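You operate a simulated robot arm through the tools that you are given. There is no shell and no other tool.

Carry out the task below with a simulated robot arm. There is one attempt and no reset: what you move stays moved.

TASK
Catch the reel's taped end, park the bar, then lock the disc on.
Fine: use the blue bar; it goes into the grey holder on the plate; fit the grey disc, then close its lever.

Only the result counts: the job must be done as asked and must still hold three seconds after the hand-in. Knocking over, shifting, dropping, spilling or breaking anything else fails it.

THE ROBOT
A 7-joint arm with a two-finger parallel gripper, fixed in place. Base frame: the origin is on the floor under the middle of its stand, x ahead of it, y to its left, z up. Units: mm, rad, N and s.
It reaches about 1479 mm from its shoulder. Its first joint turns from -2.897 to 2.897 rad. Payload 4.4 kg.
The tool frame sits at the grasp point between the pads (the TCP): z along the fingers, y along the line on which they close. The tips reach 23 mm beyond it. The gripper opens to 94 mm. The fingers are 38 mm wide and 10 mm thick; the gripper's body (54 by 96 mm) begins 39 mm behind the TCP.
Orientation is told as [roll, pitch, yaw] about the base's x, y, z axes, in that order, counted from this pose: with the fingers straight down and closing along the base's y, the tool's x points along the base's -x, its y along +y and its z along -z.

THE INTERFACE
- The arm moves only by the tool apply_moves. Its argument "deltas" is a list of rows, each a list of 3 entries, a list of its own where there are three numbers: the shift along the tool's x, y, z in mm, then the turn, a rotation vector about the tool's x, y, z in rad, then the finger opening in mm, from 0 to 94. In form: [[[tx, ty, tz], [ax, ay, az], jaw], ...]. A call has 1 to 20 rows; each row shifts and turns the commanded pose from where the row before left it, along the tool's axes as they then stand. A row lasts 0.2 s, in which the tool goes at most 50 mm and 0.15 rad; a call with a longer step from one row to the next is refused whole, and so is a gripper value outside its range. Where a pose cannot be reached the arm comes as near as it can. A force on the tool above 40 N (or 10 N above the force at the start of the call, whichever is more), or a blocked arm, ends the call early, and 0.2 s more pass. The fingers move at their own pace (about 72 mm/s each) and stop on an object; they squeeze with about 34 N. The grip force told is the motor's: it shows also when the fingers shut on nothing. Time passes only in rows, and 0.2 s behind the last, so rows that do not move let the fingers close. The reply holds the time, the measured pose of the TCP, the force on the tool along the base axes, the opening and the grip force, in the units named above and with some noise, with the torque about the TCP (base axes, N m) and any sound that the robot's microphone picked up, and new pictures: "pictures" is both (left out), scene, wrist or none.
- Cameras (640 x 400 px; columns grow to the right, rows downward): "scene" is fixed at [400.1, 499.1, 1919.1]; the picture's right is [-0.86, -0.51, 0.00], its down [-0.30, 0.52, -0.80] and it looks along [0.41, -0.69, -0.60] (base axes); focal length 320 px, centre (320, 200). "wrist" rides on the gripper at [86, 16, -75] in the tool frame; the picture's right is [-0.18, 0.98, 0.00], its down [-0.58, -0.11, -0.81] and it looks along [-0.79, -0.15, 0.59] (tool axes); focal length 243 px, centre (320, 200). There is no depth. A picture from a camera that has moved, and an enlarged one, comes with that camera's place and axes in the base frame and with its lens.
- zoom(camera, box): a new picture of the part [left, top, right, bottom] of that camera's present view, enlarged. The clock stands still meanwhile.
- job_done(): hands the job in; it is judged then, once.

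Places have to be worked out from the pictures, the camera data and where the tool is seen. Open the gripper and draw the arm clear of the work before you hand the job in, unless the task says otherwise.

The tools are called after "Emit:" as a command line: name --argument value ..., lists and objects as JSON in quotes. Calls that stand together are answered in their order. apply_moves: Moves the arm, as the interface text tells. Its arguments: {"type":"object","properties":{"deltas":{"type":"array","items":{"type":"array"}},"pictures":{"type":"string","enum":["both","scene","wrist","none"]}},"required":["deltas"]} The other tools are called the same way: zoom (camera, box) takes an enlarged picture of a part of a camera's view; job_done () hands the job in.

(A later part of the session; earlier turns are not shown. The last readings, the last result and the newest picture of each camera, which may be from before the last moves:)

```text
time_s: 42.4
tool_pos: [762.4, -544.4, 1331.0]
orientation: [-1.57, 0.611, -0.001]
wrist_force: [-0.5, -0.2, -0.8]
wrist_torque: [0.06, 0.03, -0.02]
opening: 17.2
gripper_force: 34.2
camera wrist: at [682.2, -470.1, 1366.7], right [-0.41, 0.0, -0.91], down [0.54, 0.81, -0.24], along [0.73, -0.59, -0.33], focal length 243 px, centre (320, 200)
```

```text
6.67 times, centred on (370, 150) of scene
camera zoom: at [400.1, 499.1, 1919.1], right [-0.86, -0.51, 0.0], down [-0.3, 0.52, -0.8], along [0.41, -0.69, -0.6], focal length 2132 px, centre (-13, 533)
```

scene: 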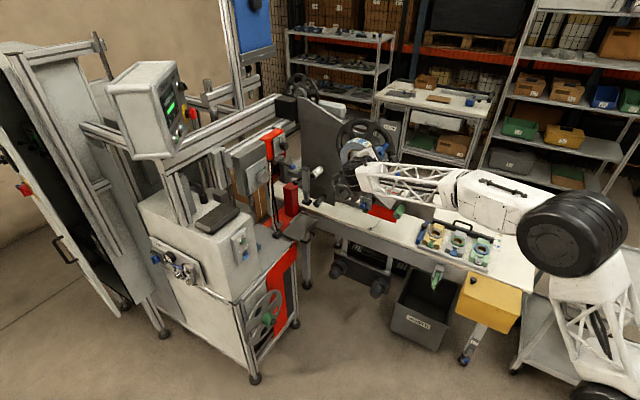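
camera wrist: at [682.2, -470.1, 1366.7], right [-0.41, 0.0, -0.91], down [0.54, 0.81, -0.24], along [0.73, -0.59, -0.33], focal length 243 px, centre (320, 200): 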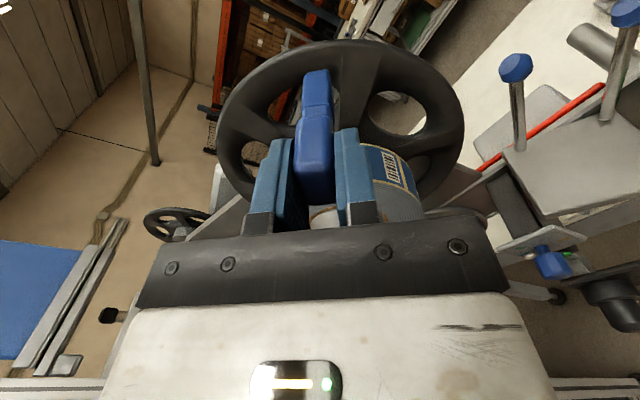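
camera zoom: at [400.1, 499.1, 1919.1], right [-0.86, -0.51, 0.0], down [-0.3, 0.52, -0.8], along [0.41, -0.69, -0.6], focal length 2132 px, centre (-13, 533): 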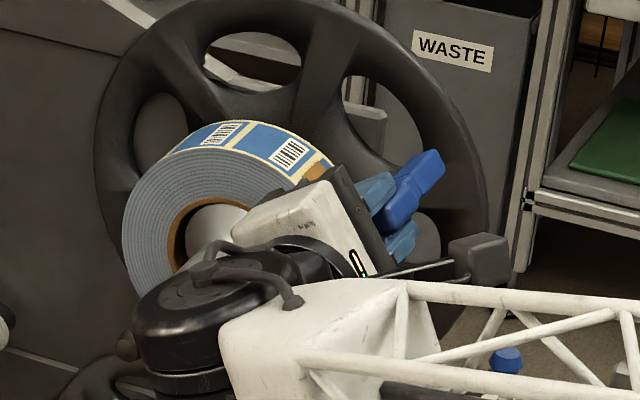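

Alignment looks right (bar ~58 mm from the patch along its normal). I move inward 40 mm toward the tape.

Emit:
apply_moves --deltas '[[[-12, 0, 0], [0, 0, 0], 10], [[-12, 0, 0], [0, 0, 0], 10], [[-9, 0, 0], [0, 0, 0], 10], [[-7, 0, 0], [0, 0, 0], 10]]' --pictures "both"

Emit:
zoom --camera "wrist" --box '[230, 20, 430, 210]'

Emit:
zoom --camera "scene" --box '[330, 120, 410, 180]'

```text
time_s: 43.4
tool_pos: [795.5, -544.2, 1308.7]
orientation: [-1.569, 0.611, -0.002]
wrist_force: [-0.1, 0.6, -1.0]
wrist_torque: [0.02, 0.03, -0.01]
opening: 17.3
gripper_force: 34.1
camera wrist: at [715.1, -470.0, 1343.8], right [-0.41, 0.0, -0.91], down [0.54, 0.81, -0.24], along [0.73, -0.59, -0.33], focal length 243 px, centre (320, 200)
```

scene: 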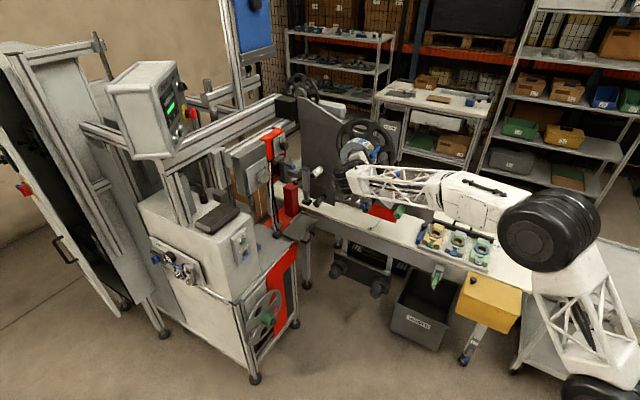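
wrist: 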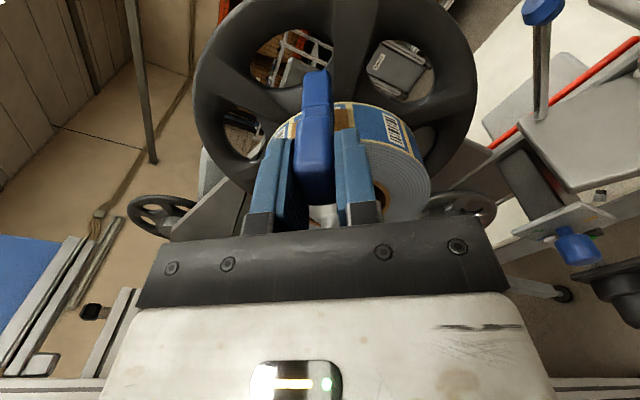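

```text
2.11 times, centred on (330, 115) of wrist
camera zoom: at [715.1, -470.0, 1343.8], right [-0.41, 0.0, -0.91], down [0.54, 0.81, -0.24], along [0.73, -0.59, -0.33], focal length 511 px, centre (299, 379)
```

zoom: 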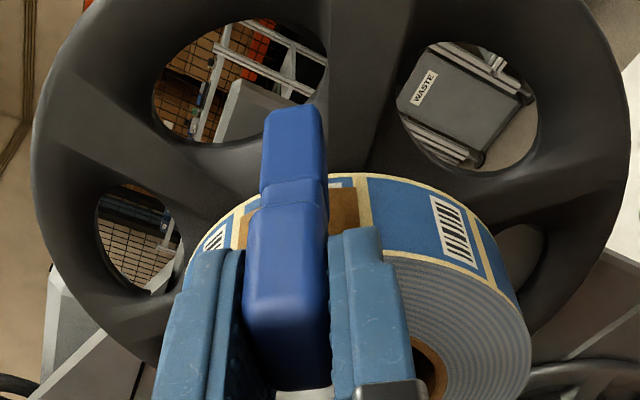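

```text
6.67 times, centred on (370, 150) of scene
camera zoom: at [400.1, 499.1, 1919.1], right [-0.86, -0.51, 0.0], down [-0.3, 0.52, -0.8], along [0.41, -0.69, -0.6], focal length 2132 px, centre (-13, 533)
```

zoom: 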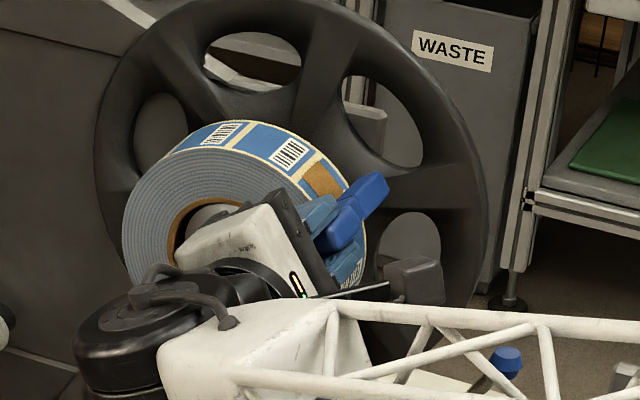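

The tape shows evenly on both sides of the bar. I close the remaining gap in 1–2 mm steps and watch for contact force.

Emit:
apply_moves --deltas '[[[-2, 0, 0], [0, 0, 0], 10], [[-2, 0, 0], [0, 0, 0], 10]]' --pictures "none"

Emit:
apply_moves --deltas '[[[-1, 0, 0], [0, 0, 0], 10], [[-1, 0, 0], [0, 0, 0], 10]]' --pictures "none"

Emit:
apply_moves --deltas '[[[-1, 0, 0], [0, 0, 0], 10], [[-1, 0, 0], [0, 0, 0], 10]]' --pictures "both"

```text
time_s: 44.0
tool_pos: [798.0, -544.4, 1307.1]
orientation: [-1.573, 0.612, -0.001]
wrist_force: [-0.2, -0.1, -1.2]
wrist_torque: [0.03, -0.03, 0.02]
opening: 17.3
gripper_force: 33.9
```

```text
time_s: 44.6
tool_pos: [799.1, -543.8, 1305.6]
orientation: [-1.571, 0.612, -0.001]
wrist_force: [-0.7, 0.2, -0.7]
wrist_torque: [0.04, 0.03, 0.0]
opening: 17.3
gripper_force: 34.3
```

```text
time_s: 45.2
tool_pos: [800.3, -545.1, 1304.3]
orientation: [-1.571, 0.61, -0.001]
wrist_force: [0.1, 0.4, -0.4]
wrist_torque: [0.02, -0.01, 0.02]
opening: 17.5
gripper_force: 34.0
camera wrist: at [721.6, -469.9, 1339.4], right [-0.41, 0.0, -0.91], down [0.54, 0.81, -0.24], along [0.73, -0.59, -0.33], focal length 243 px, centre (320, 200)
```

scene: 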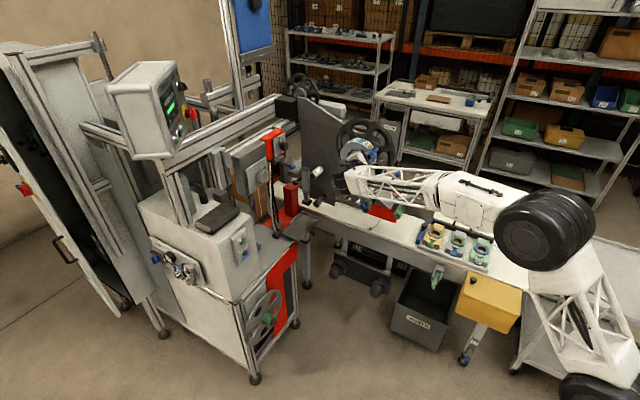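
wrist: 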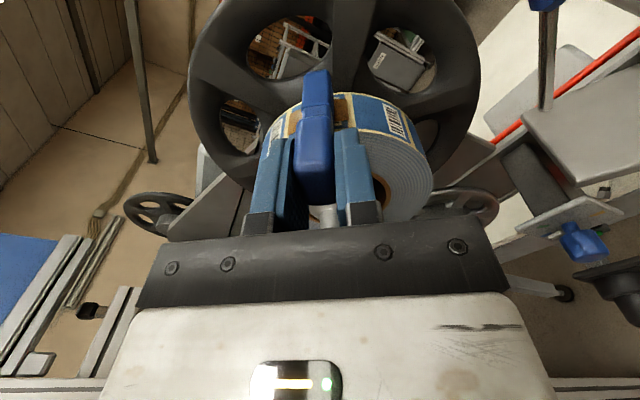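

Emit:
zoom --camera "wrist" --box '[250, 60, 390, 180]'

Emit:
zoom --camera "scene" --box '[350, 130, 400, 170]'

```text
3.33 times, centred on (320, 120) of wrist
camera zoom: at [721.6, -469.9, 1339.4], right [-0.41, 0.0, -0.91], down [0.54, 0.81, -0.24], along [0.73, -0.59, -0.33], focal length 809 px, centre (320, 467)
```

zoom: 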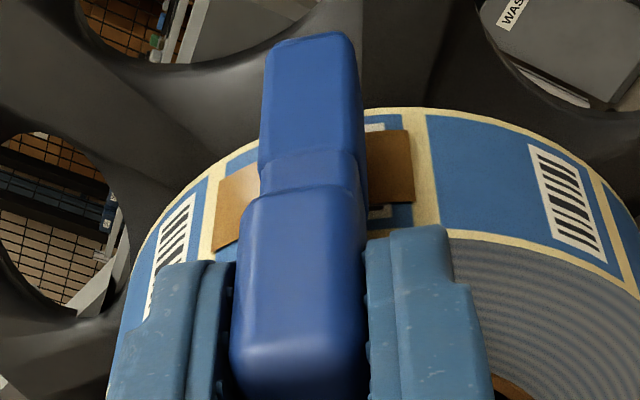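

```text
10.00 times, centred on (375, 150) of scene
camera zoom: at [400.1, 499.1, 1919.1], right [-0.86, -0.51, 0.0], down [-0.3, 0.52, -0.8], along [0.41, -0.69, -0.6], focal length 3198 px, centre (-230, 700)
```

zoom: 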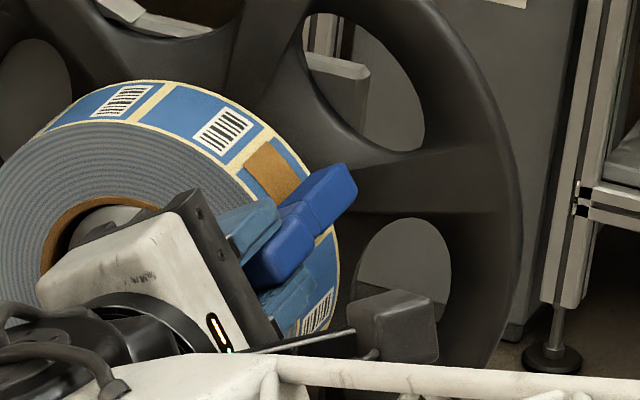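

No contact yet; the bar still floats a few mm above the tape. I continue in 1 mm steps.

Emit:
apply_moves --deltas '[[[-1, 0, 0], [0, 0, 0], 10], [[-1, 0, 0], [0, 0, 0], 10]]' --pictures "none"

Emit:
apply_moves --deltas '[[[-1, 0, 0], [0, 0, 0], 10], [[-1, 0, 0], [0, 0, 0], 10]]' --pictures "none"

Emit:
apply_moves --deltas '[[[-1, 0, 0], [0, 0, 0], 10]]' --pictures "none"

Emit:
apply_moves --deltas '[[[-1, 0, 0], [0, 0, 0], 10]]' --pictures "wrist"

```text
time_s: 45.8
tool_pos: [803.3, -543.7, 1302.0]
orientation: [-1.571, 0.61, -0.001]
wrist_force: [-0.7, -0.2, -0.3]
wrist_torque: [0.03, 0.01, -0.01]
opening: 17.2
gripper_force: 34.1
```

```text
time_s: 46.4
tool_pos: [804.4, -545.0, 1301.8]
orientation: [-1.572, 0.612, 0.001]
wrist_force: [0.4, 0.1, -1.1]
wrist_torque: [0.03, -0.01, 0.05]
opening: 17.6
gripper_force: 33.3
```

```text
time_s: 46.8
tool_pos: [805.6, -543.9, 1301.6]
orientation: [-1.57, 0.612, 0.001]
wrist_force: [-1.0, 0.9, -0.8]
wrist_torque: [0.0, -0.01, 0.03]
opening: 17.4
gripper_force: 34.2
```

```text
time_s: 47.2
tool_pos: [807.1, -545.3, 1301.6]
orientation: [-1.572, 0.612, -0.001]
wrist_force: [-0.6, 0.7, -0.6]
wrist_torque: [0.03, -0.01, -0.02]
opening: 17.5
gripper_force: 33.9
camera wrist: at [726.3, -470.1, 1335.9], right [-0.41, 0.0, -0.91], down [0.54, 0.81, -0.24], along [0.73, -0.59, -0.33], focal length 243 px, centre (320, 200)
```

wrist: 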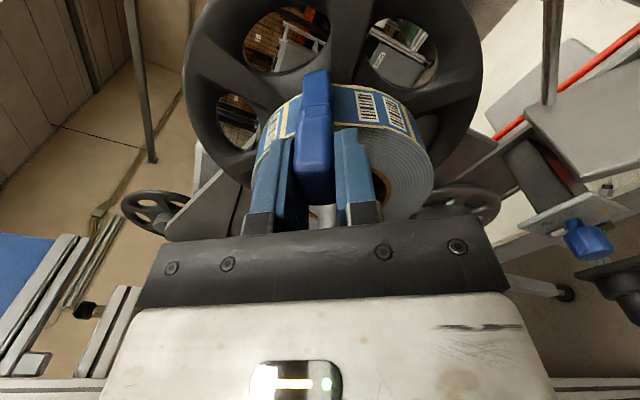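

The picture of the reel changed: the tan tape is no longer visible beside the bar. I zoom to check whether the end has been caught.

Emit:
zoom --camera "wrist" --box '[240, 60, 420, 190]'

Emit:
zoom --camera "scene" --box '[330, 120, 410, 180]'

```text
3.08 times, centred on (330, 125) of wrist
camera zoom: at [726.3, -470.1, 1335.9], right [-0.41, 0.0, -0.91], down [0.54, 0.81, -0.24], along [0.73, -0.59, -0.33], focal length 746 px, centre (289, 431)
```

zoom: 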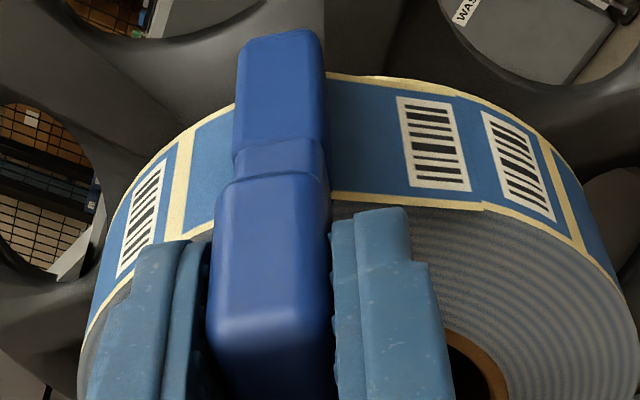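

```text
6.67 times, centred on (370, 150) of scene
camera zoom: at [400.1, 499.1, 1919.1], right [-0.86, -0.51, 0.0], down [-0.3, 0.52, -0.8], along [0.41, -0.69, -0.6], focal length 2132 px, centre (-13, 533)
```

zoom: 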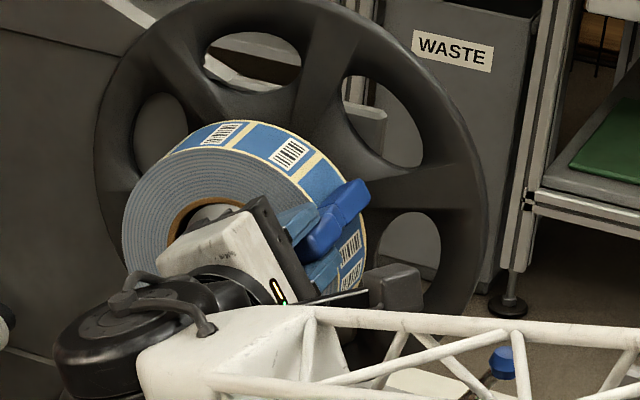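

The taped end is caught: the tape is gone and a label strip now runs from the bar onto the reel. I now lift the bar gently off the rim, outward by 30 mm, and look.

Emit:
apply_moves --deltas '[[[5, 0, 0], [0, 0, 0], 10], [[8, 0, 0], [0, 0, 0], 10], [[8, 0, 0], [0, 0, 0], 10], [[8, 0, 0], [0, 0, 0], 10]]' --pictures "both"

Emit:
zoom --camera "scene" --box '[330, 120, 410, 180]'

Emit:
zoom --camera "wrist" --box '[240, 40, 420, 190]'

```text
time_s: 48.2
tool_pos: [781.8, -545.2, 1316.7]
orientation: [-1.571, 0.61, 0.002]
wrist_force: [-0.7, 0.5, -0.8]
wrist_torque: [0.04, 0.01, 0.02]
opening: 17.2
gripper_force: 33.7
camera wrist: at [702.4, -470.2, 1352.7], right [-0.41, 0.0, -0.91], down [0.54, 0.81, -0.24], along [0.73, -0.59, -0.33], focal length 243 px, centre (320, 200)
```

scene: 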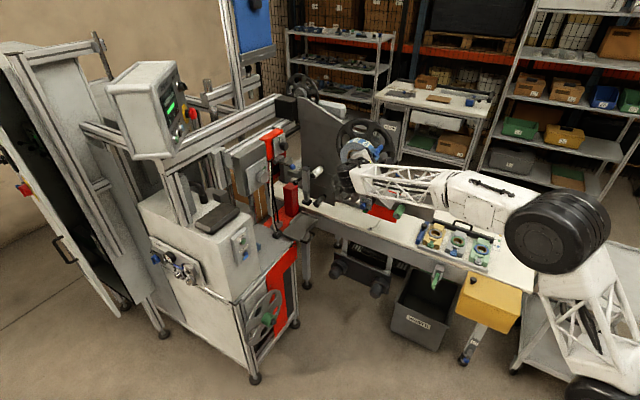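
wrist: 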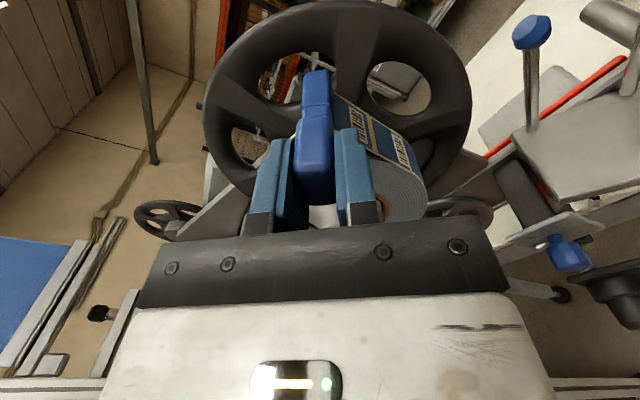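

```text
6.67 times, centred on (370, 150) of scene
camera zoom: at [400.1, 499.1, 1919.1], right [-0.86, -0.51, 0.0], down [-0.3, 0.52, -0.8], along [0.41, -0.69, -0.6], focal length 2132 px, centre (-13, 533)
```

zoom: 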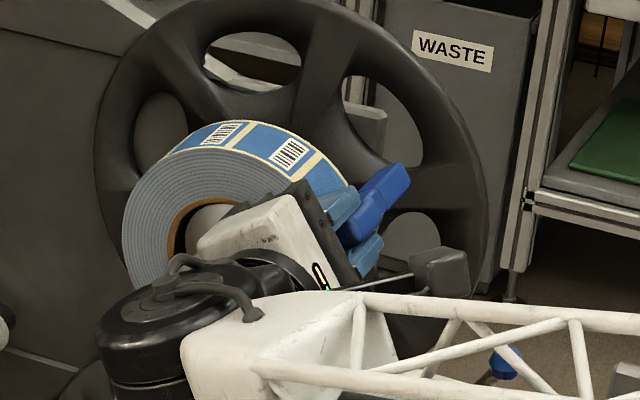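

```text
2.67 times, centred on (330, 115) of wrist
camera zoom: at [702.4, -470.2, 1352.7], right [-0.41, 0.0, -0.91], down [0.54, 0.81, -0.24], along [0.73, -0.59, -0.33], focal length 647 px, centre (293, 427)
```

zoom: 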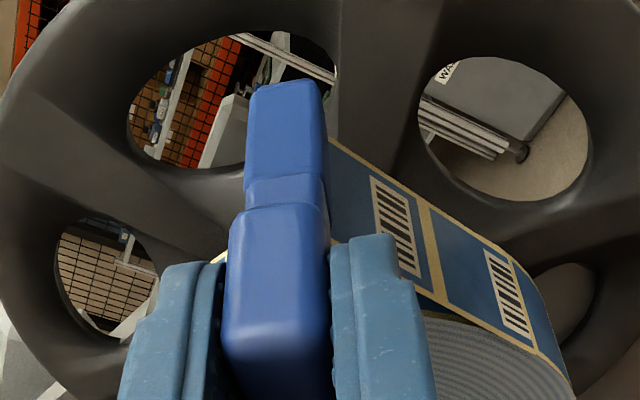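

The strip follows the bar. I carry the bar at a moderate pace to a point in front of the plate's holder (y=-495, so the head is just outside the cheeks).

Emit:
apply_moves --deltas '[[[5.06, 17.15, -3.57], [0, 0, 0], 10], [[5.06, 17.15, -3.57], [0, 0, 0], 10], [[5.06, 17.15, -3.57], [0, 0, 0], 10], [[5.06, 17.15, -3.57], [0, 0, 0], 10], [[5.06, 17.15, -3.57], [0, 0, 0], 10], [[5.06, 17.15, -3.57], [0, 0, 0], 10], [[5.06, 17.15, -3.57], [0, 0, 0], 10]]' --pictures "both"

Emit:
zoom --camera "scene" --box '[330, 120, 450, 220]'

```text
time_s: 49.8
tool_pos: [684.0, -518.9, 1240.1]
orientation: [-1.572, 0.611, 0.002]
wrist_force: [-0.3, -0.1, -1.1]
wrist_torque: [0.03, 0.08, 0.02]
opening: 17.4
gripper_force: 34.3
camera wrist: at [604.3, -444.9, 1275.2], right [-0.41, 0.0, -0.91], down [0.54, 0.81, -0.24], along [0.73, -0.59, -0.33], focal length 243 px, centre (320, 200)
```

scene: 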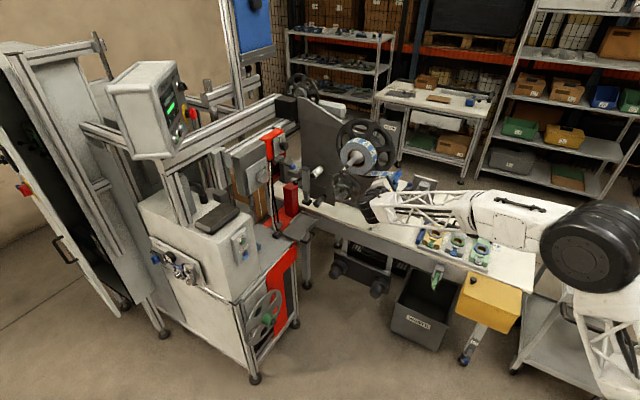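
wrist: 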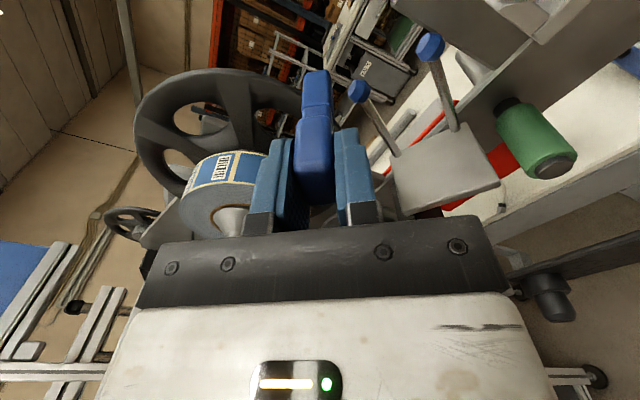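

```text
4.00 times, centred on (390, 170) of scene
camera zoom: at [400.1, 499.1, 1919.1], right [-0.86, -0.51, 0.0], down [-0.3, 0.52, -0.8], along [0.41, -0.69, -0.6], focal length 1279 px, centre (40, 320)
```

zoom: 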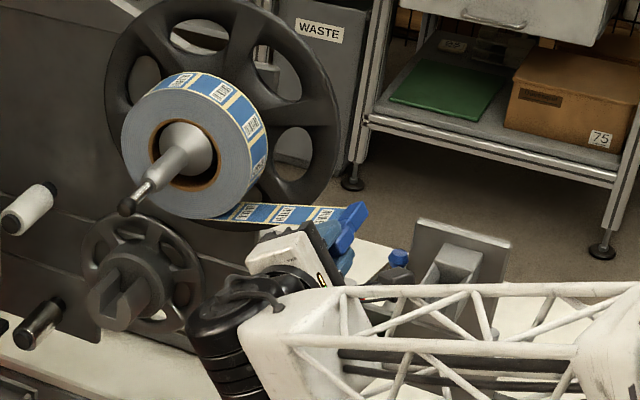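

The web pays off the reel's underside to the bar, as expected. I continue to the holder front and then roll the bar back upright.

Emit:
apply_moves --deltas '[[[4.91, 17.35, -3.41], [0, 0, 0], 10], [[4.91, 17.35, -3.41], [0, 0, 0], 10], [[4.91, 17.35, -3.41], [0, 0, 0], 10], [[4.91, 17.35, -3.41], [0, 0, 0], 10], [[4.91, 17.35, -3.41], [0, 0, 0], 10], [[4.91, 17.35, -3.41], [0, 0, 0], 10], [[4.91, 17.35, -3.41], [0, 0, 0], 10], [[0, 0, 0], [0, 0, -0.1371], 10], [[0, 0, 0], [0, 0, -0.1371], 10], [[0, 0, 0], [0, 0, -0.1371], 10], [[0, 0, 0], [0, 0, -0.1371], 10], [[0, 0, 0], [0, 0, -0.1371], 10], [[0, 0, 0], [0, 0, -0.1371], 10], [[0, 0, 0], [0, 0, -0.1371], 10]]' --pictures "both"

Emit:
zoom --camera "scene" --box '[330, 120, 450, 220]'

Emit:
zoom --camera "wrist" --box '[230, 40, 430, 200]'

```text
time_s: 52.8
tool_pos: [586.3, -495.8, 1159.6]
orientation: [1.292, 1.57, 2.861]
wrist_force: [-0.1, -0.7, -0.2]
wrist_torque: [0.05, 0.01, 0.0]
opening: 17.6
gripper_force: 34.0
camera wrist: at [570.6, -421.0, 1245.1], right [-0.98, 0.0, -0.18], down [0.11, 0.81, -0.58], along [0.15, -0.59, -0.79], focal length 243 px, centre (320, 200)
```

scene: 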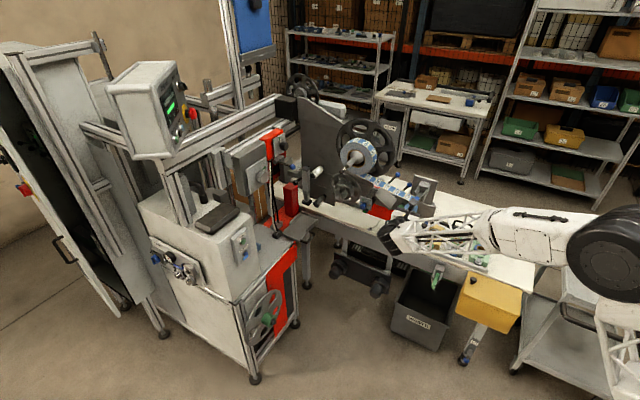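
wrist: 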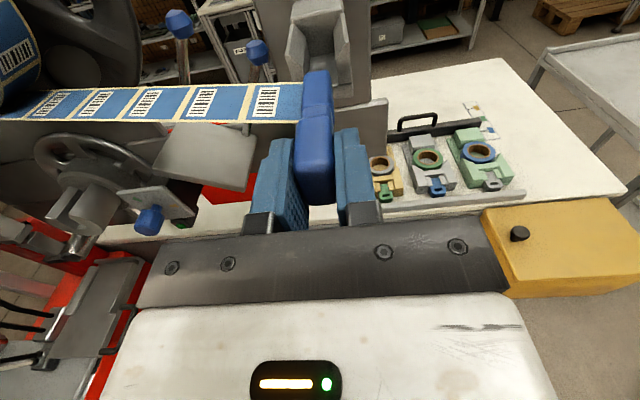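

```text
4.00 times, centred on (390, 170) of scene
camera zoom: at [400.1, 499.1, 1919.1], right [-0.86, -0.51, 0.0], down [-0.3, 0.52, -0.8], along [0.41, -0.69, -0.6], focal length 1279 px, centre (40, 320)
```

zoom: 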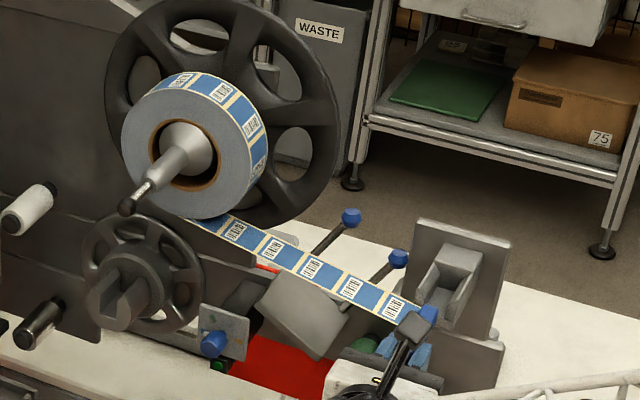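

```text
2.50 times, centred on (330, 120) of wrist
camera zoom: at [570.6, -421.0, 1245.1], right [-0.98, 0.0, -0.18], down [0.11, 0.81, -0.58], along [0.15, -0.59, -0.79], focal length 606 px, centre (295, 400)
```

zoom: 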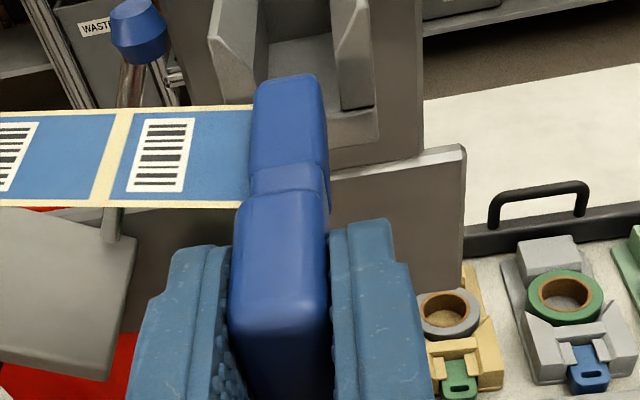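

The pose matches the extraction line (x=586.3, z=1159.6). I insert the bar along -y in small steps, a hair high.

Emit:
apply_moves --deltas '[[[0.6, 0, 8], [0, 0, 0], 10], [[0, 0, 8], [0, 0, 0], 10], [[0, 0, 8], [0, 0, 0], 10], [[0, 0, 8], [0, 0, 0], 10], [[0, 0, 6], [0, 0, 0], 10]]' --pictures "wrist"

Emit:
zoom --camera "wrist" --box '[230, 40, 430, 200]'

```text
time_s: 54.0
tool_pos: [586.2, -532.8, 1160.4]
orientation: [0.533, 1.569, 2.102]
wrist_force: [0.3, 0.3, -0.4]
wrist_torque: [0.06, 0.0, -0.01]
opening: 17.3
gripper_force: 34.0
camera wrist: at [570.5, -458.8, 1245.9], right [-0.98, 0.0, -0.18], down [0.11, 0.81, -0.58], along [0.15, -0.59, -0.79], focal length 243 px, centre (320, 200)
```

wrist: 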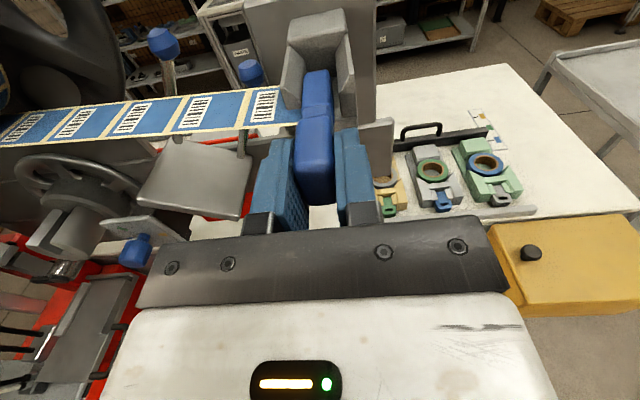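

```text
2.50 times, centred on (330, 120) of wrist
camera zoom: at [570.5, -458.8, 1245.9], right [-0.98, 0.0, -0.18], down [0.11, 0.81, -0.58], along [0.15, -0.59, -0.79], focal length 606 px, centre (295, 400)
```

zoom: 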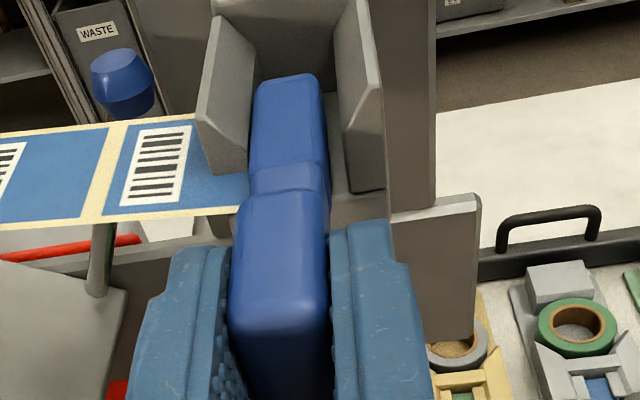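

It is sliding into the holder cleanly. I push the last 23 mm with small steps.

Emit:
apply_moves --deltas '[[[0, 0, 6], [0, 0, 0], 10], [[0, 0, 6], [0, 0, 0], 10], [[0, 0, 5], [0, 0, 0], 10], [[0, 0, 4], [0, 0, 0], 10], [[-0.3, 0, 2], [0, 0, 0], 10]]' --pictures "wrist"

Emit:
zoom --camera "wrist" --box '[220, 60, 440, 240]'

```text
time_s: 55.2
tool_pos: [586.0, -556.0, 1160.8]
orientation: [0.762, 1.572, 2.333]
wrist_force: [0.3, 1.4, -1.9]
wrist_torque: [0.01, 0.03, 0.05]
opening: 16.9
gripper_force: 33.9
camera wrist: at [570.6, -481.6, 1245.7], right [-0.98, 0.0, -0.18], down [0.11, 0.81, -0.58], along [0.15, -0.59, -0.79], focal length 243 px, centre (320, 200)
```

wrist: 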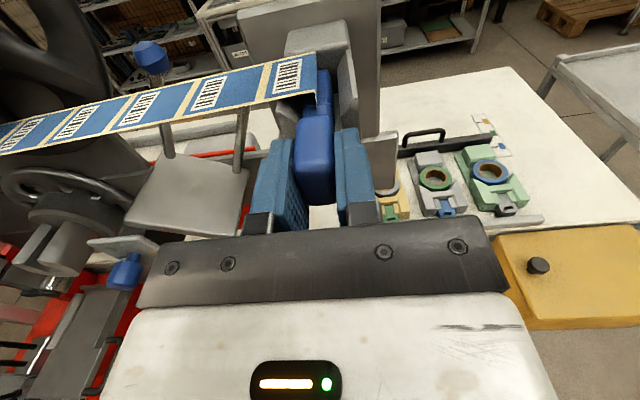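

```text
2.22 times, centred on (330, 150) of wrist
camera zoom: at [570.6, -481.6, 1245.7], right [-0.98, 0.0, -0.18], down [0.11, 0.81, -0.58], along [0.15, -0.59, -0.79], focal length 539 px, centre (298, 311)
```

zoom: 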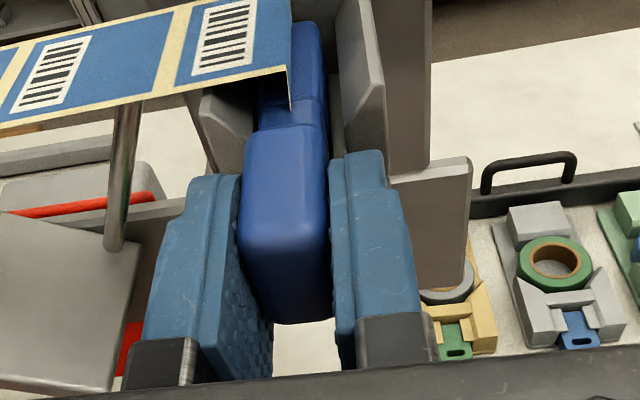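

The web now rests over the holder's cheek and the bar is back at its seated pose. I release it and back straight out.

Emit:
apply_moves --deltas '[[[-0.3, 0, 0], [0, 0, 0], 24], [[0, 0, 0], [0, 0, 0], 36], [[0, 0, 0], [0, 0, 0], 44], [[0, 0, -10], [0, 0, 0], 44], [[0, 0, -20], [0, 0, 0], 44], [[0, 0, -30], [0, 0, 0], 44], [[0, 0, -40], [0, 0, 0], 44], [[0, 0, -40], [0, 0, 0], 44]]' --pictures "both"

Emit:
zoom --camera "wrist" --box '[200, 0, 420, 160]'

Emit:
zoom --camera "scene" --box '[330, 120, 450, 220]'

```text
time_s: 57.0
tool_pos: [586.7, -415.8, 1159.8]
orientation: [0.618, 1.57, 2.188]
wrist_force: [-0.1, 0.0, -0.2]
wrist_torque: [-0.03, 0.0, 0.02]
opening: 43.8
gripper_force: 0.0
camera wrist: at [570.7, -341.6, 1244.3], right [-0.98, 0.0, -0.18], down [0.11, 0.81, -0.58], along [0.15, -0.59, -0.79], focal length 243 px, centre (320, 200)
```

scene: 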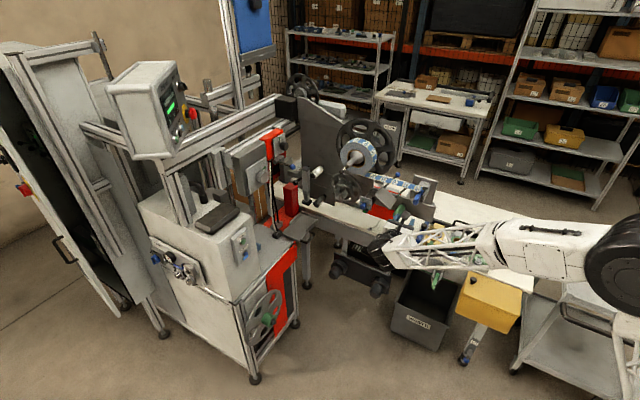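
wrist: 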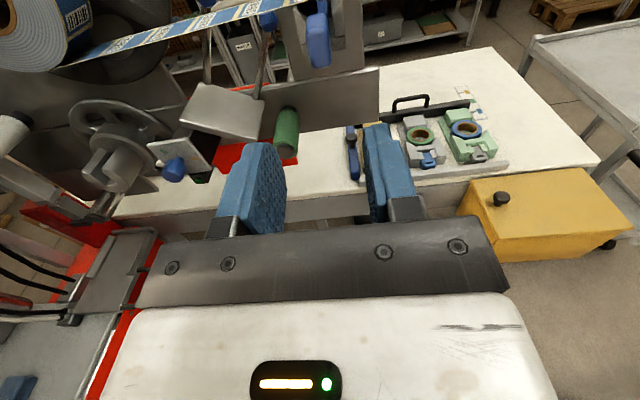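

```text
2.50 times, centred on (310, 80) of wrist
camera zoom: at [570.7, -341.6, 1244.3], right [-0.98, 0.0, -0.18], down [0.11, 0.81, -0.58], along [0.15, -0.59, -0.79], focal length 606 px, centre (345, 500)
```

zoom: 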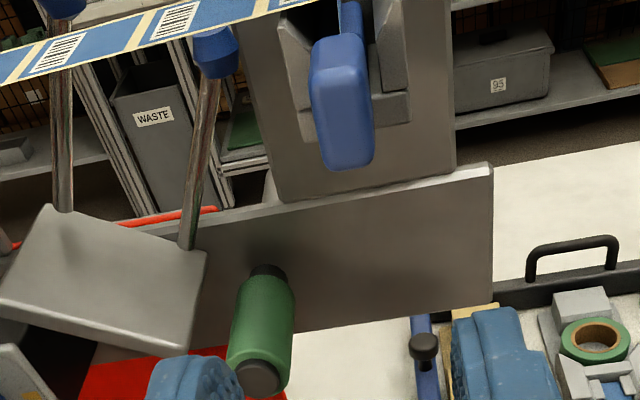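

```text
4.00 times, centred on (390, 170) of scene
camera zoom: at [400.1, 499.1, 1919.1], right [-0.86, -0.51, 0.0], down [-0.3, 0.52, -0.8], along [0.41, -0.69, -0.6], focal length 1279 px, centre (40, 320)
```

zoom: 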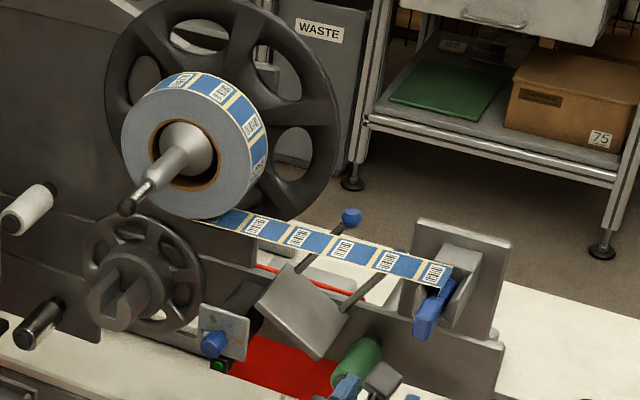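

The bar is parked with the web running from reel to holder. Next I inspect the shaft end and its lever from above before fetching the disc.

Emit:
apply_moves --deltas '[[[10, -10, -30], [0, 0, 0], 94], [[25, -31, -3], [0, 0, 0], 94], [[25, -31, 0], [0, 0, 0], 94], [[25, -31, 0], [0, 0, 0], 94], [[25, -31, 0], [0, 0, 0], 94], [[25, -31, 0], [0, 0, 0], 94], [[25, -31, 0], [0, 0, 0], 94], [[25, -31, 0], [0, 0, 0], 94], [[15, -25, 0], [0, 0, 0], 94]]' --pictures "wrist"

Emit:
zoom --camera "wrist" --box '[220, 60, 440, 230]'

```text
time_s: 59.0
tool_pos: [839.1, -382.8, 1360.3]
orientation: [0.65, 1.57, 2.221]
wrist_force: [0.1, 0.0, 0.1]
wrist_torque: [-0.01, 0.01, 0.01]
opening: 94.1
gripper_force: 0.1
camera wrist: at [823.0, -308.3, 1445.2], right [-0.98, 0.0, -0.18], down [0.11, 0.81, -0.58], along [0.15, -0.59, -0.79], focal length 243 px, centre (320, 200)
```

wrist: 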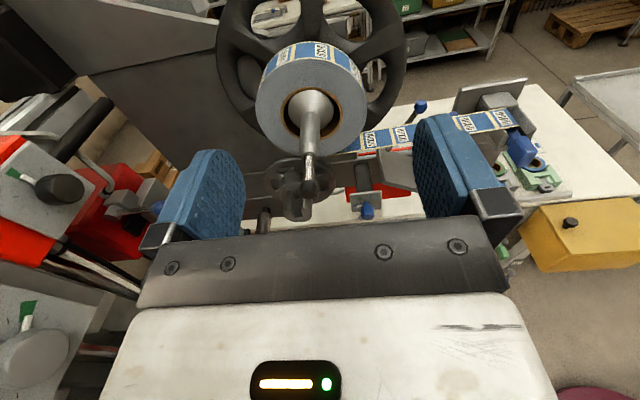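

```text
2.35 times, centred on (330, 145) of wrist
camera zoom: at [823.0, -308.3, 1445.2], right [-0.98, 0.0, -0.18], down [0.11, 0.81, -0.58], along [0.15, -0.59, -0.79], focal length 571 px, centre (296, 329)
```

zoom: 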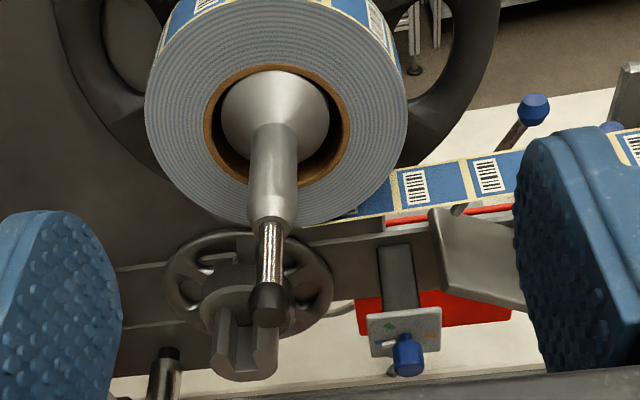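

Emit:
zoom --camera "wrist" --box '[275, 75, 355, 205]'

Emit:
zoom --camera "wrist" --box '[290, 140, 340, 200]'

Emit:
zoom --camera "scene" --box '[335, 145, 375, 180]'

```text
3.08 times, centred on (315, 140) of wrist
camera zoom: at [823.0, -308.3, 1445.2], right [-0.98, 0.0, -0.18], down [0.11, 0.81, -0.58], along [0.15, -0.59, -0.79], focal length 746 px, centre (335, 385)
```

zoom: 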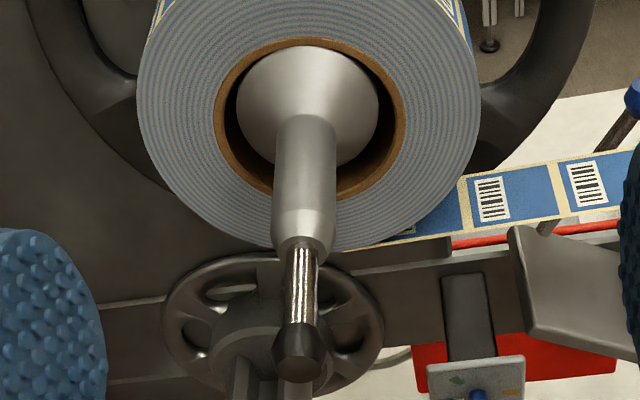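

```text
6.67 times, centred on (315, 170) of wrist
camera zoom: at [823.0, -308.3, 1445.2], right [-0.98, 0.0, -0.18], down [0.11, 0.81, -0.58], along [0.15, -0.59, -0.79], focal length 1618 px, centre (353, 400)
```

zoom: 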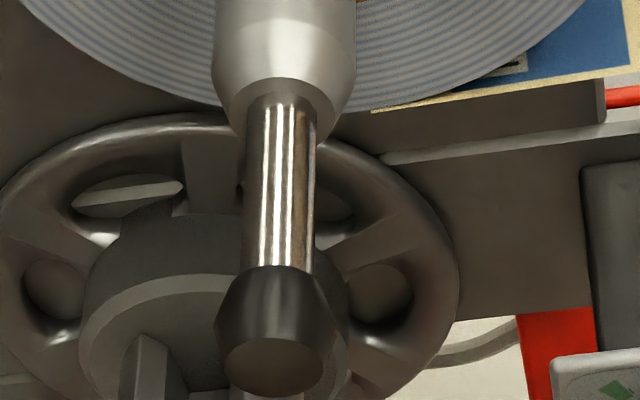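

```text
11.43 times, centred on (355, 162) of scene
camera zoom: at [400.1, 499.1, 1919.1], right [-0.86, -0.51, 0.0], down [-0.3, 0.52, -0.8], along [0.41, -0.69, -0.6], focal length 3655 px, centre (-80, 629)
```

zoom: 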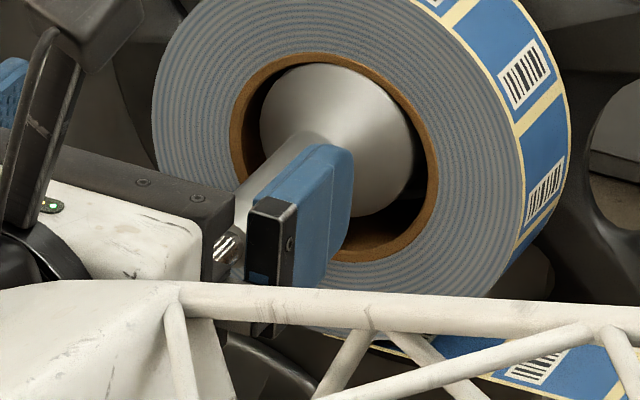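

The shaft: cone up to y≈-570, 25 mm cylinder to y≈-510, then the rod lever in line out to y≈-456, axis at x≈870, z≈1259. Now I go for the grey disc: back away, turn the fingers down.

Emit:
apply_moves --deltas '[[[-18, 10, -45], [0, 0, 0], 94], [[-18, 10, -45], [0, 0, 0], 94], [[-18, 10, -45], [0, 0, 0], 94], [[-18, 10, -45], [0, 0, 0], 94], [[0, 0, 0], [0, -0.1428, 0], 94], [[0, 0, 0], [0, -0.1428, 0], 94], [[0, 0, 0], [0, -0.1428, 0], 94], [[0, 0, 0], [0, -0.1428, 0], 94], [[0, 0, 0], [0, -0.1428, 0], 94], [[0, 0, 0], [0, -0.1428, 0], 94], [[0, 0, 0], [0, -0.1428, 0], 94], [[0, 0, 0], [0, -0.1428, 0], 94], [[0, 0, 0], [0, -0.1428, 0], 94], [[0, 0, 0], [0, -0.1428, 0], 94], [[0, 0, 0], [0, -0.1428, 0], 94]]' --pictures "scene"

```text
time_s: 62.2
tool_pos: [799.5, -203.1, 1288.6]
orientation: [0.0, -0.001, 1.571]
wrist_force: [0.2, 0.2, -0.4]
wrist_torque: [-0.01, -0.01, -0.01]
opening: 93.9
gripper_force: 0.1
```

scene: 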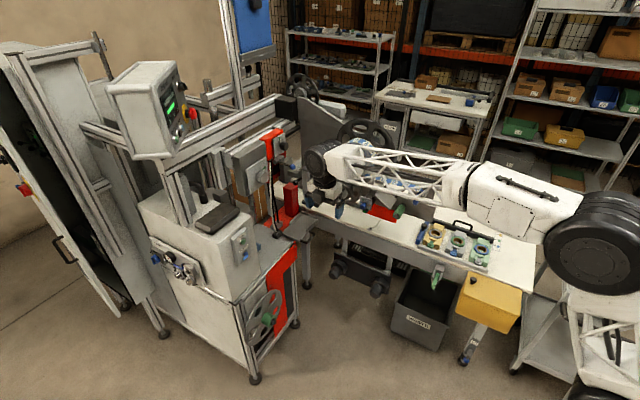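

Now I yaw back to face +x while descending, then tilt the fingers slightly toward the machine for a look at the disc.

Emit:
apply_moves --deltas '[[[0, 0, 38], [0, 0, 0.1428], 94], [[0, 0, 38], [0, 0, 0.1428], 94], [[0, 0, 38], [0, 0, 0.1428], 94], [[0, 0, 38], [0, 0, 0.1428], 94], [[0, 0, 38], [0, 0, 0.1428], 94], [[0, 0, 38], [0, 0, 0.1428], 94], [[0, 0, 38], [0, 0, 0.1428], 94], [[0, 0, 38], [0, 0, 0.1428], 94], [[0, 0, 38], [0, 0, 0.1428], 94], [[0, 0, 38], [0, 0, 0.1428], 94], [[0, 0, 38], [0, 0, 0.1428], 94], [[0, 18, 38], [0, -0.1, 0], 94], [[0, 18, 38], [0, -0.1, 0], 94], [[0, 18, 20], [0, -0.1, 0], 94], [[0, 18, 0], [0, -0.1, 0], 94]]' --pictures "both"

Emit:
zoom --camera "wrist" --box '[230, 60, 420, 230]'

```text
time_s: 65.4
tool_pos: [807.6, -130.8, 774.4]
orientation: [0.0, -0.401, -0.001]
wrist_force: [0.4, -0.2, 0.4]
wrist_torque: [0.0, -0.02, 0.0]
opening: 94.2
gripper_force: 0.0
camera wrist: at [698.7, -114.9, 808.6], right [0.17, 0.98, 0.07], down [0.22, -0.11, 0.97], along [0.96, -0.15, -0.23], focal length 243 px, centre (320, 200)
```

scene: 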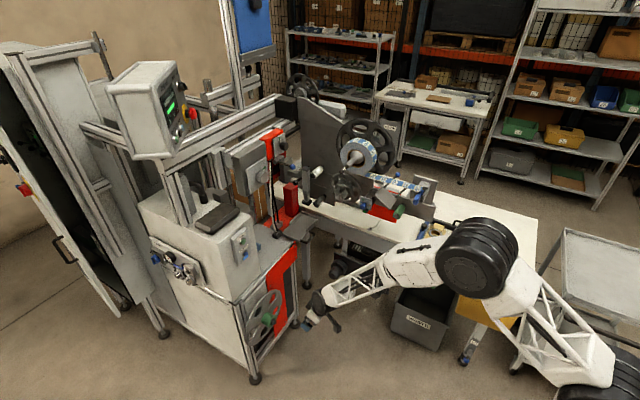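
wrist: 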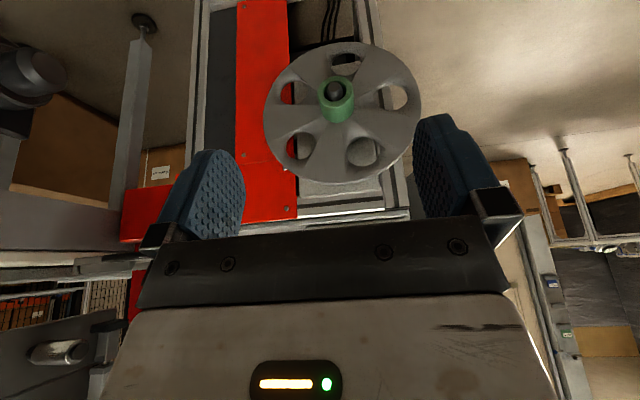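

```text
2.35 times, centred on (325, 145) of wrist
camera zoom: at [698.7, -114.9, 808.6], right [0.17, 0.98, 0.07], down [0.22, -0.11, 0.97], along [0.96, -0.15, -0.23], focal length 571 px, centre (308, 329)
```

zoom: 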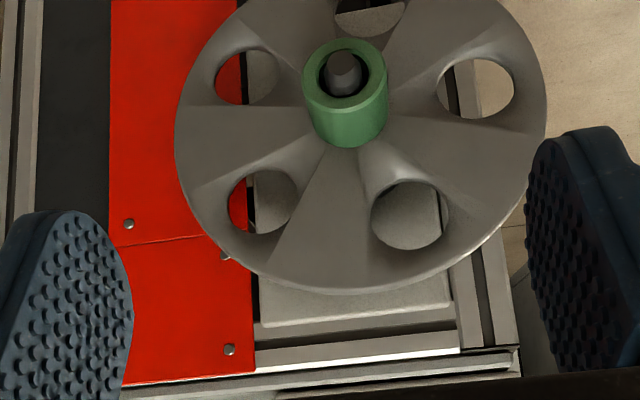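

Emit:
zoom --camera "wrist" --box '[300, 60, 370, 140]'

Emit:
zoom --camera "scene" --box '[235, 275, 305, 345]'

```text
5.00 times, centred on (335, 100) of wrist
camera zoom: at [698.7, -114.9, 808.6], right [0.17, 0.98, 0.07], down [0.22, -0.11, 0.97], along [0.96, -0.15, -0.23], focal length 1213 px, centre (245, 700)
```

zoom: 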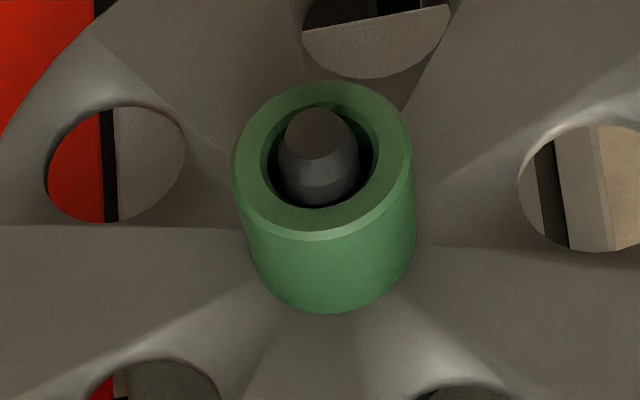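

```text
5.71 times, centred on (270, 310) of scene
camera zoom: at [400.1, 499.1, 1919.1], right [-0.86, -0.51, 0.0], down [-0.3, 0.52, -0.8], along [0.41, -0.69, -0.6], focal length 1827 px, centre (606, -429)
```

zoom: 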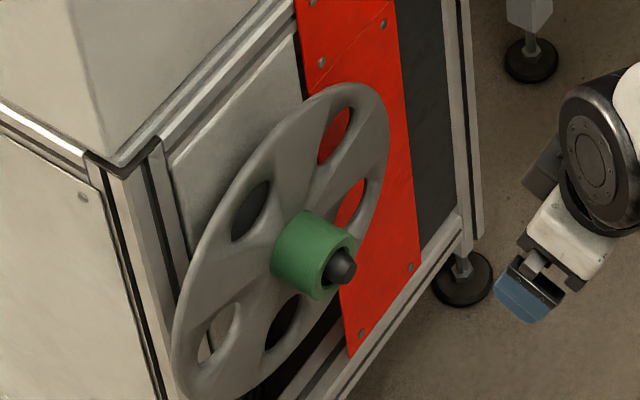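

The hub's front face is at about [1041, -130, 548] (OD ≈58 mm, bore ≈38 mm, hub ≈42 mm long); the disc hangs on a 27 mm peg. I'll grip the hub from above with the fingers tilted 23°, so first go to a pre-grasp 150 mm back along the approach line.

Emit:
apply_moves --deltas '[[[-28, 0.2, 31], [0, 0, 0], 94], [[-28, 0.2, 31], [0, 0, 0], 94], [[-28, 0.2, 31], [0, 0, 0], 94], [[-28, 0.2, 31], [0, 0, 0], 94], [[-28, 0, 31], [0, 0, 0], 94]]' --pictures "both"

Emit:
zoom --camera "wrist" --box '[230, 60, 430, 230]'

Emit:
zoom --camera "scene" --box '[235, 265, 315, 345]'

```text
time_s: 66.6
tool_pos: [997.3, -130.5, 687.7]
orientation: [0.0, -0.402, -0.001]
wrist_force: [-0.1, -0.8, -0.2]
wrist_torque: [0.01, 0.05, -0.01]
opening: 94.0
gripper_force: 0.0
camera wrist: at [888.5, -115.4, 721.0], right [0.17, 0.98, 0.07], down [0.22, -0.11, 0.97], along [0.96, -0.15, -0.24], focal length 243 px, centre (320, 200)
```

scene: 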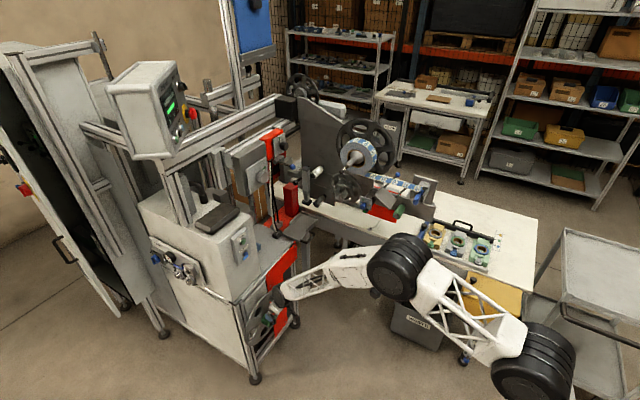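
wrist: 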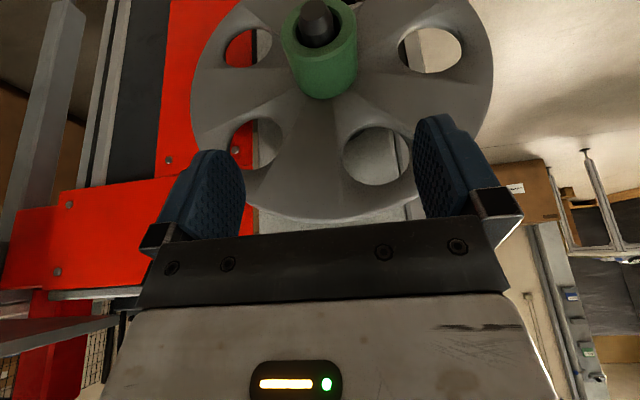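

```text
2.35 times, centred on (330, 145) of wrist
camera zoom: at [888.5, -115.4, 721.0], right [0.17, 0.98, 0.07], down [0.22, -0.11, 0.97], along [0.96, -0.15, -0.24], focal length 571 px, centre (296, 329)
```

zoom: 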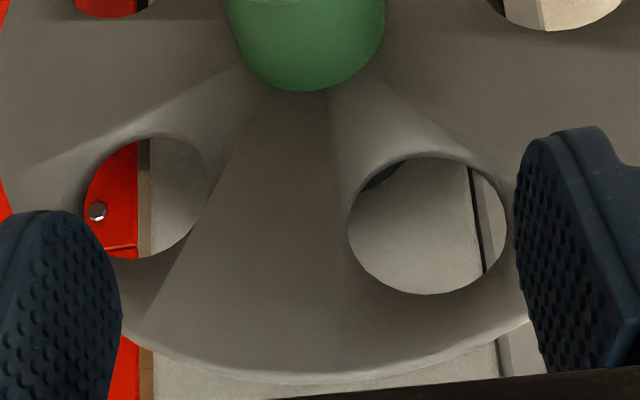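

```text
5.00 times, centred on (275, 305) of scene
camera zoom: at [400.1, 499.1, 1919.1], right [-0.86, -0.51, 0.0], down [-0.3, 0.52, -0.8], along [0.41, -0.69, -0.6], focal length 1599 px, centre (545, -325)
```

zoom: 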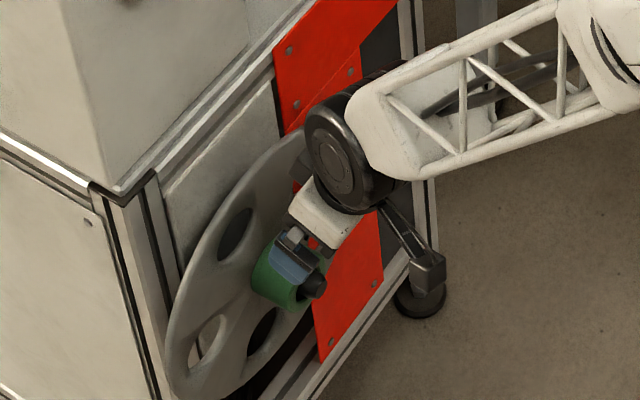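

Emit:
zoom --camera "wrist" --box '[260, 0, 380, 110]'

```text
3.64 times, centred on (320, 55) of wrist
camera zoom: at [888.5, -115.4, 721.0], right [0.17, 0.98, 0.07], down [0.22, -0.11, 0.97], along [0.96, -0.15, -0.24], focal length 882 px, centre (320, 727)
```

zoom: 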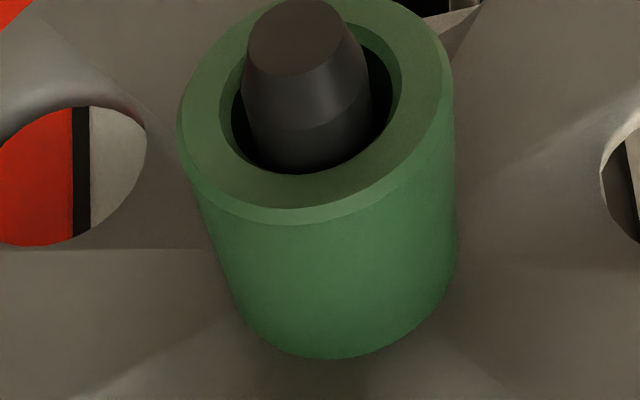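

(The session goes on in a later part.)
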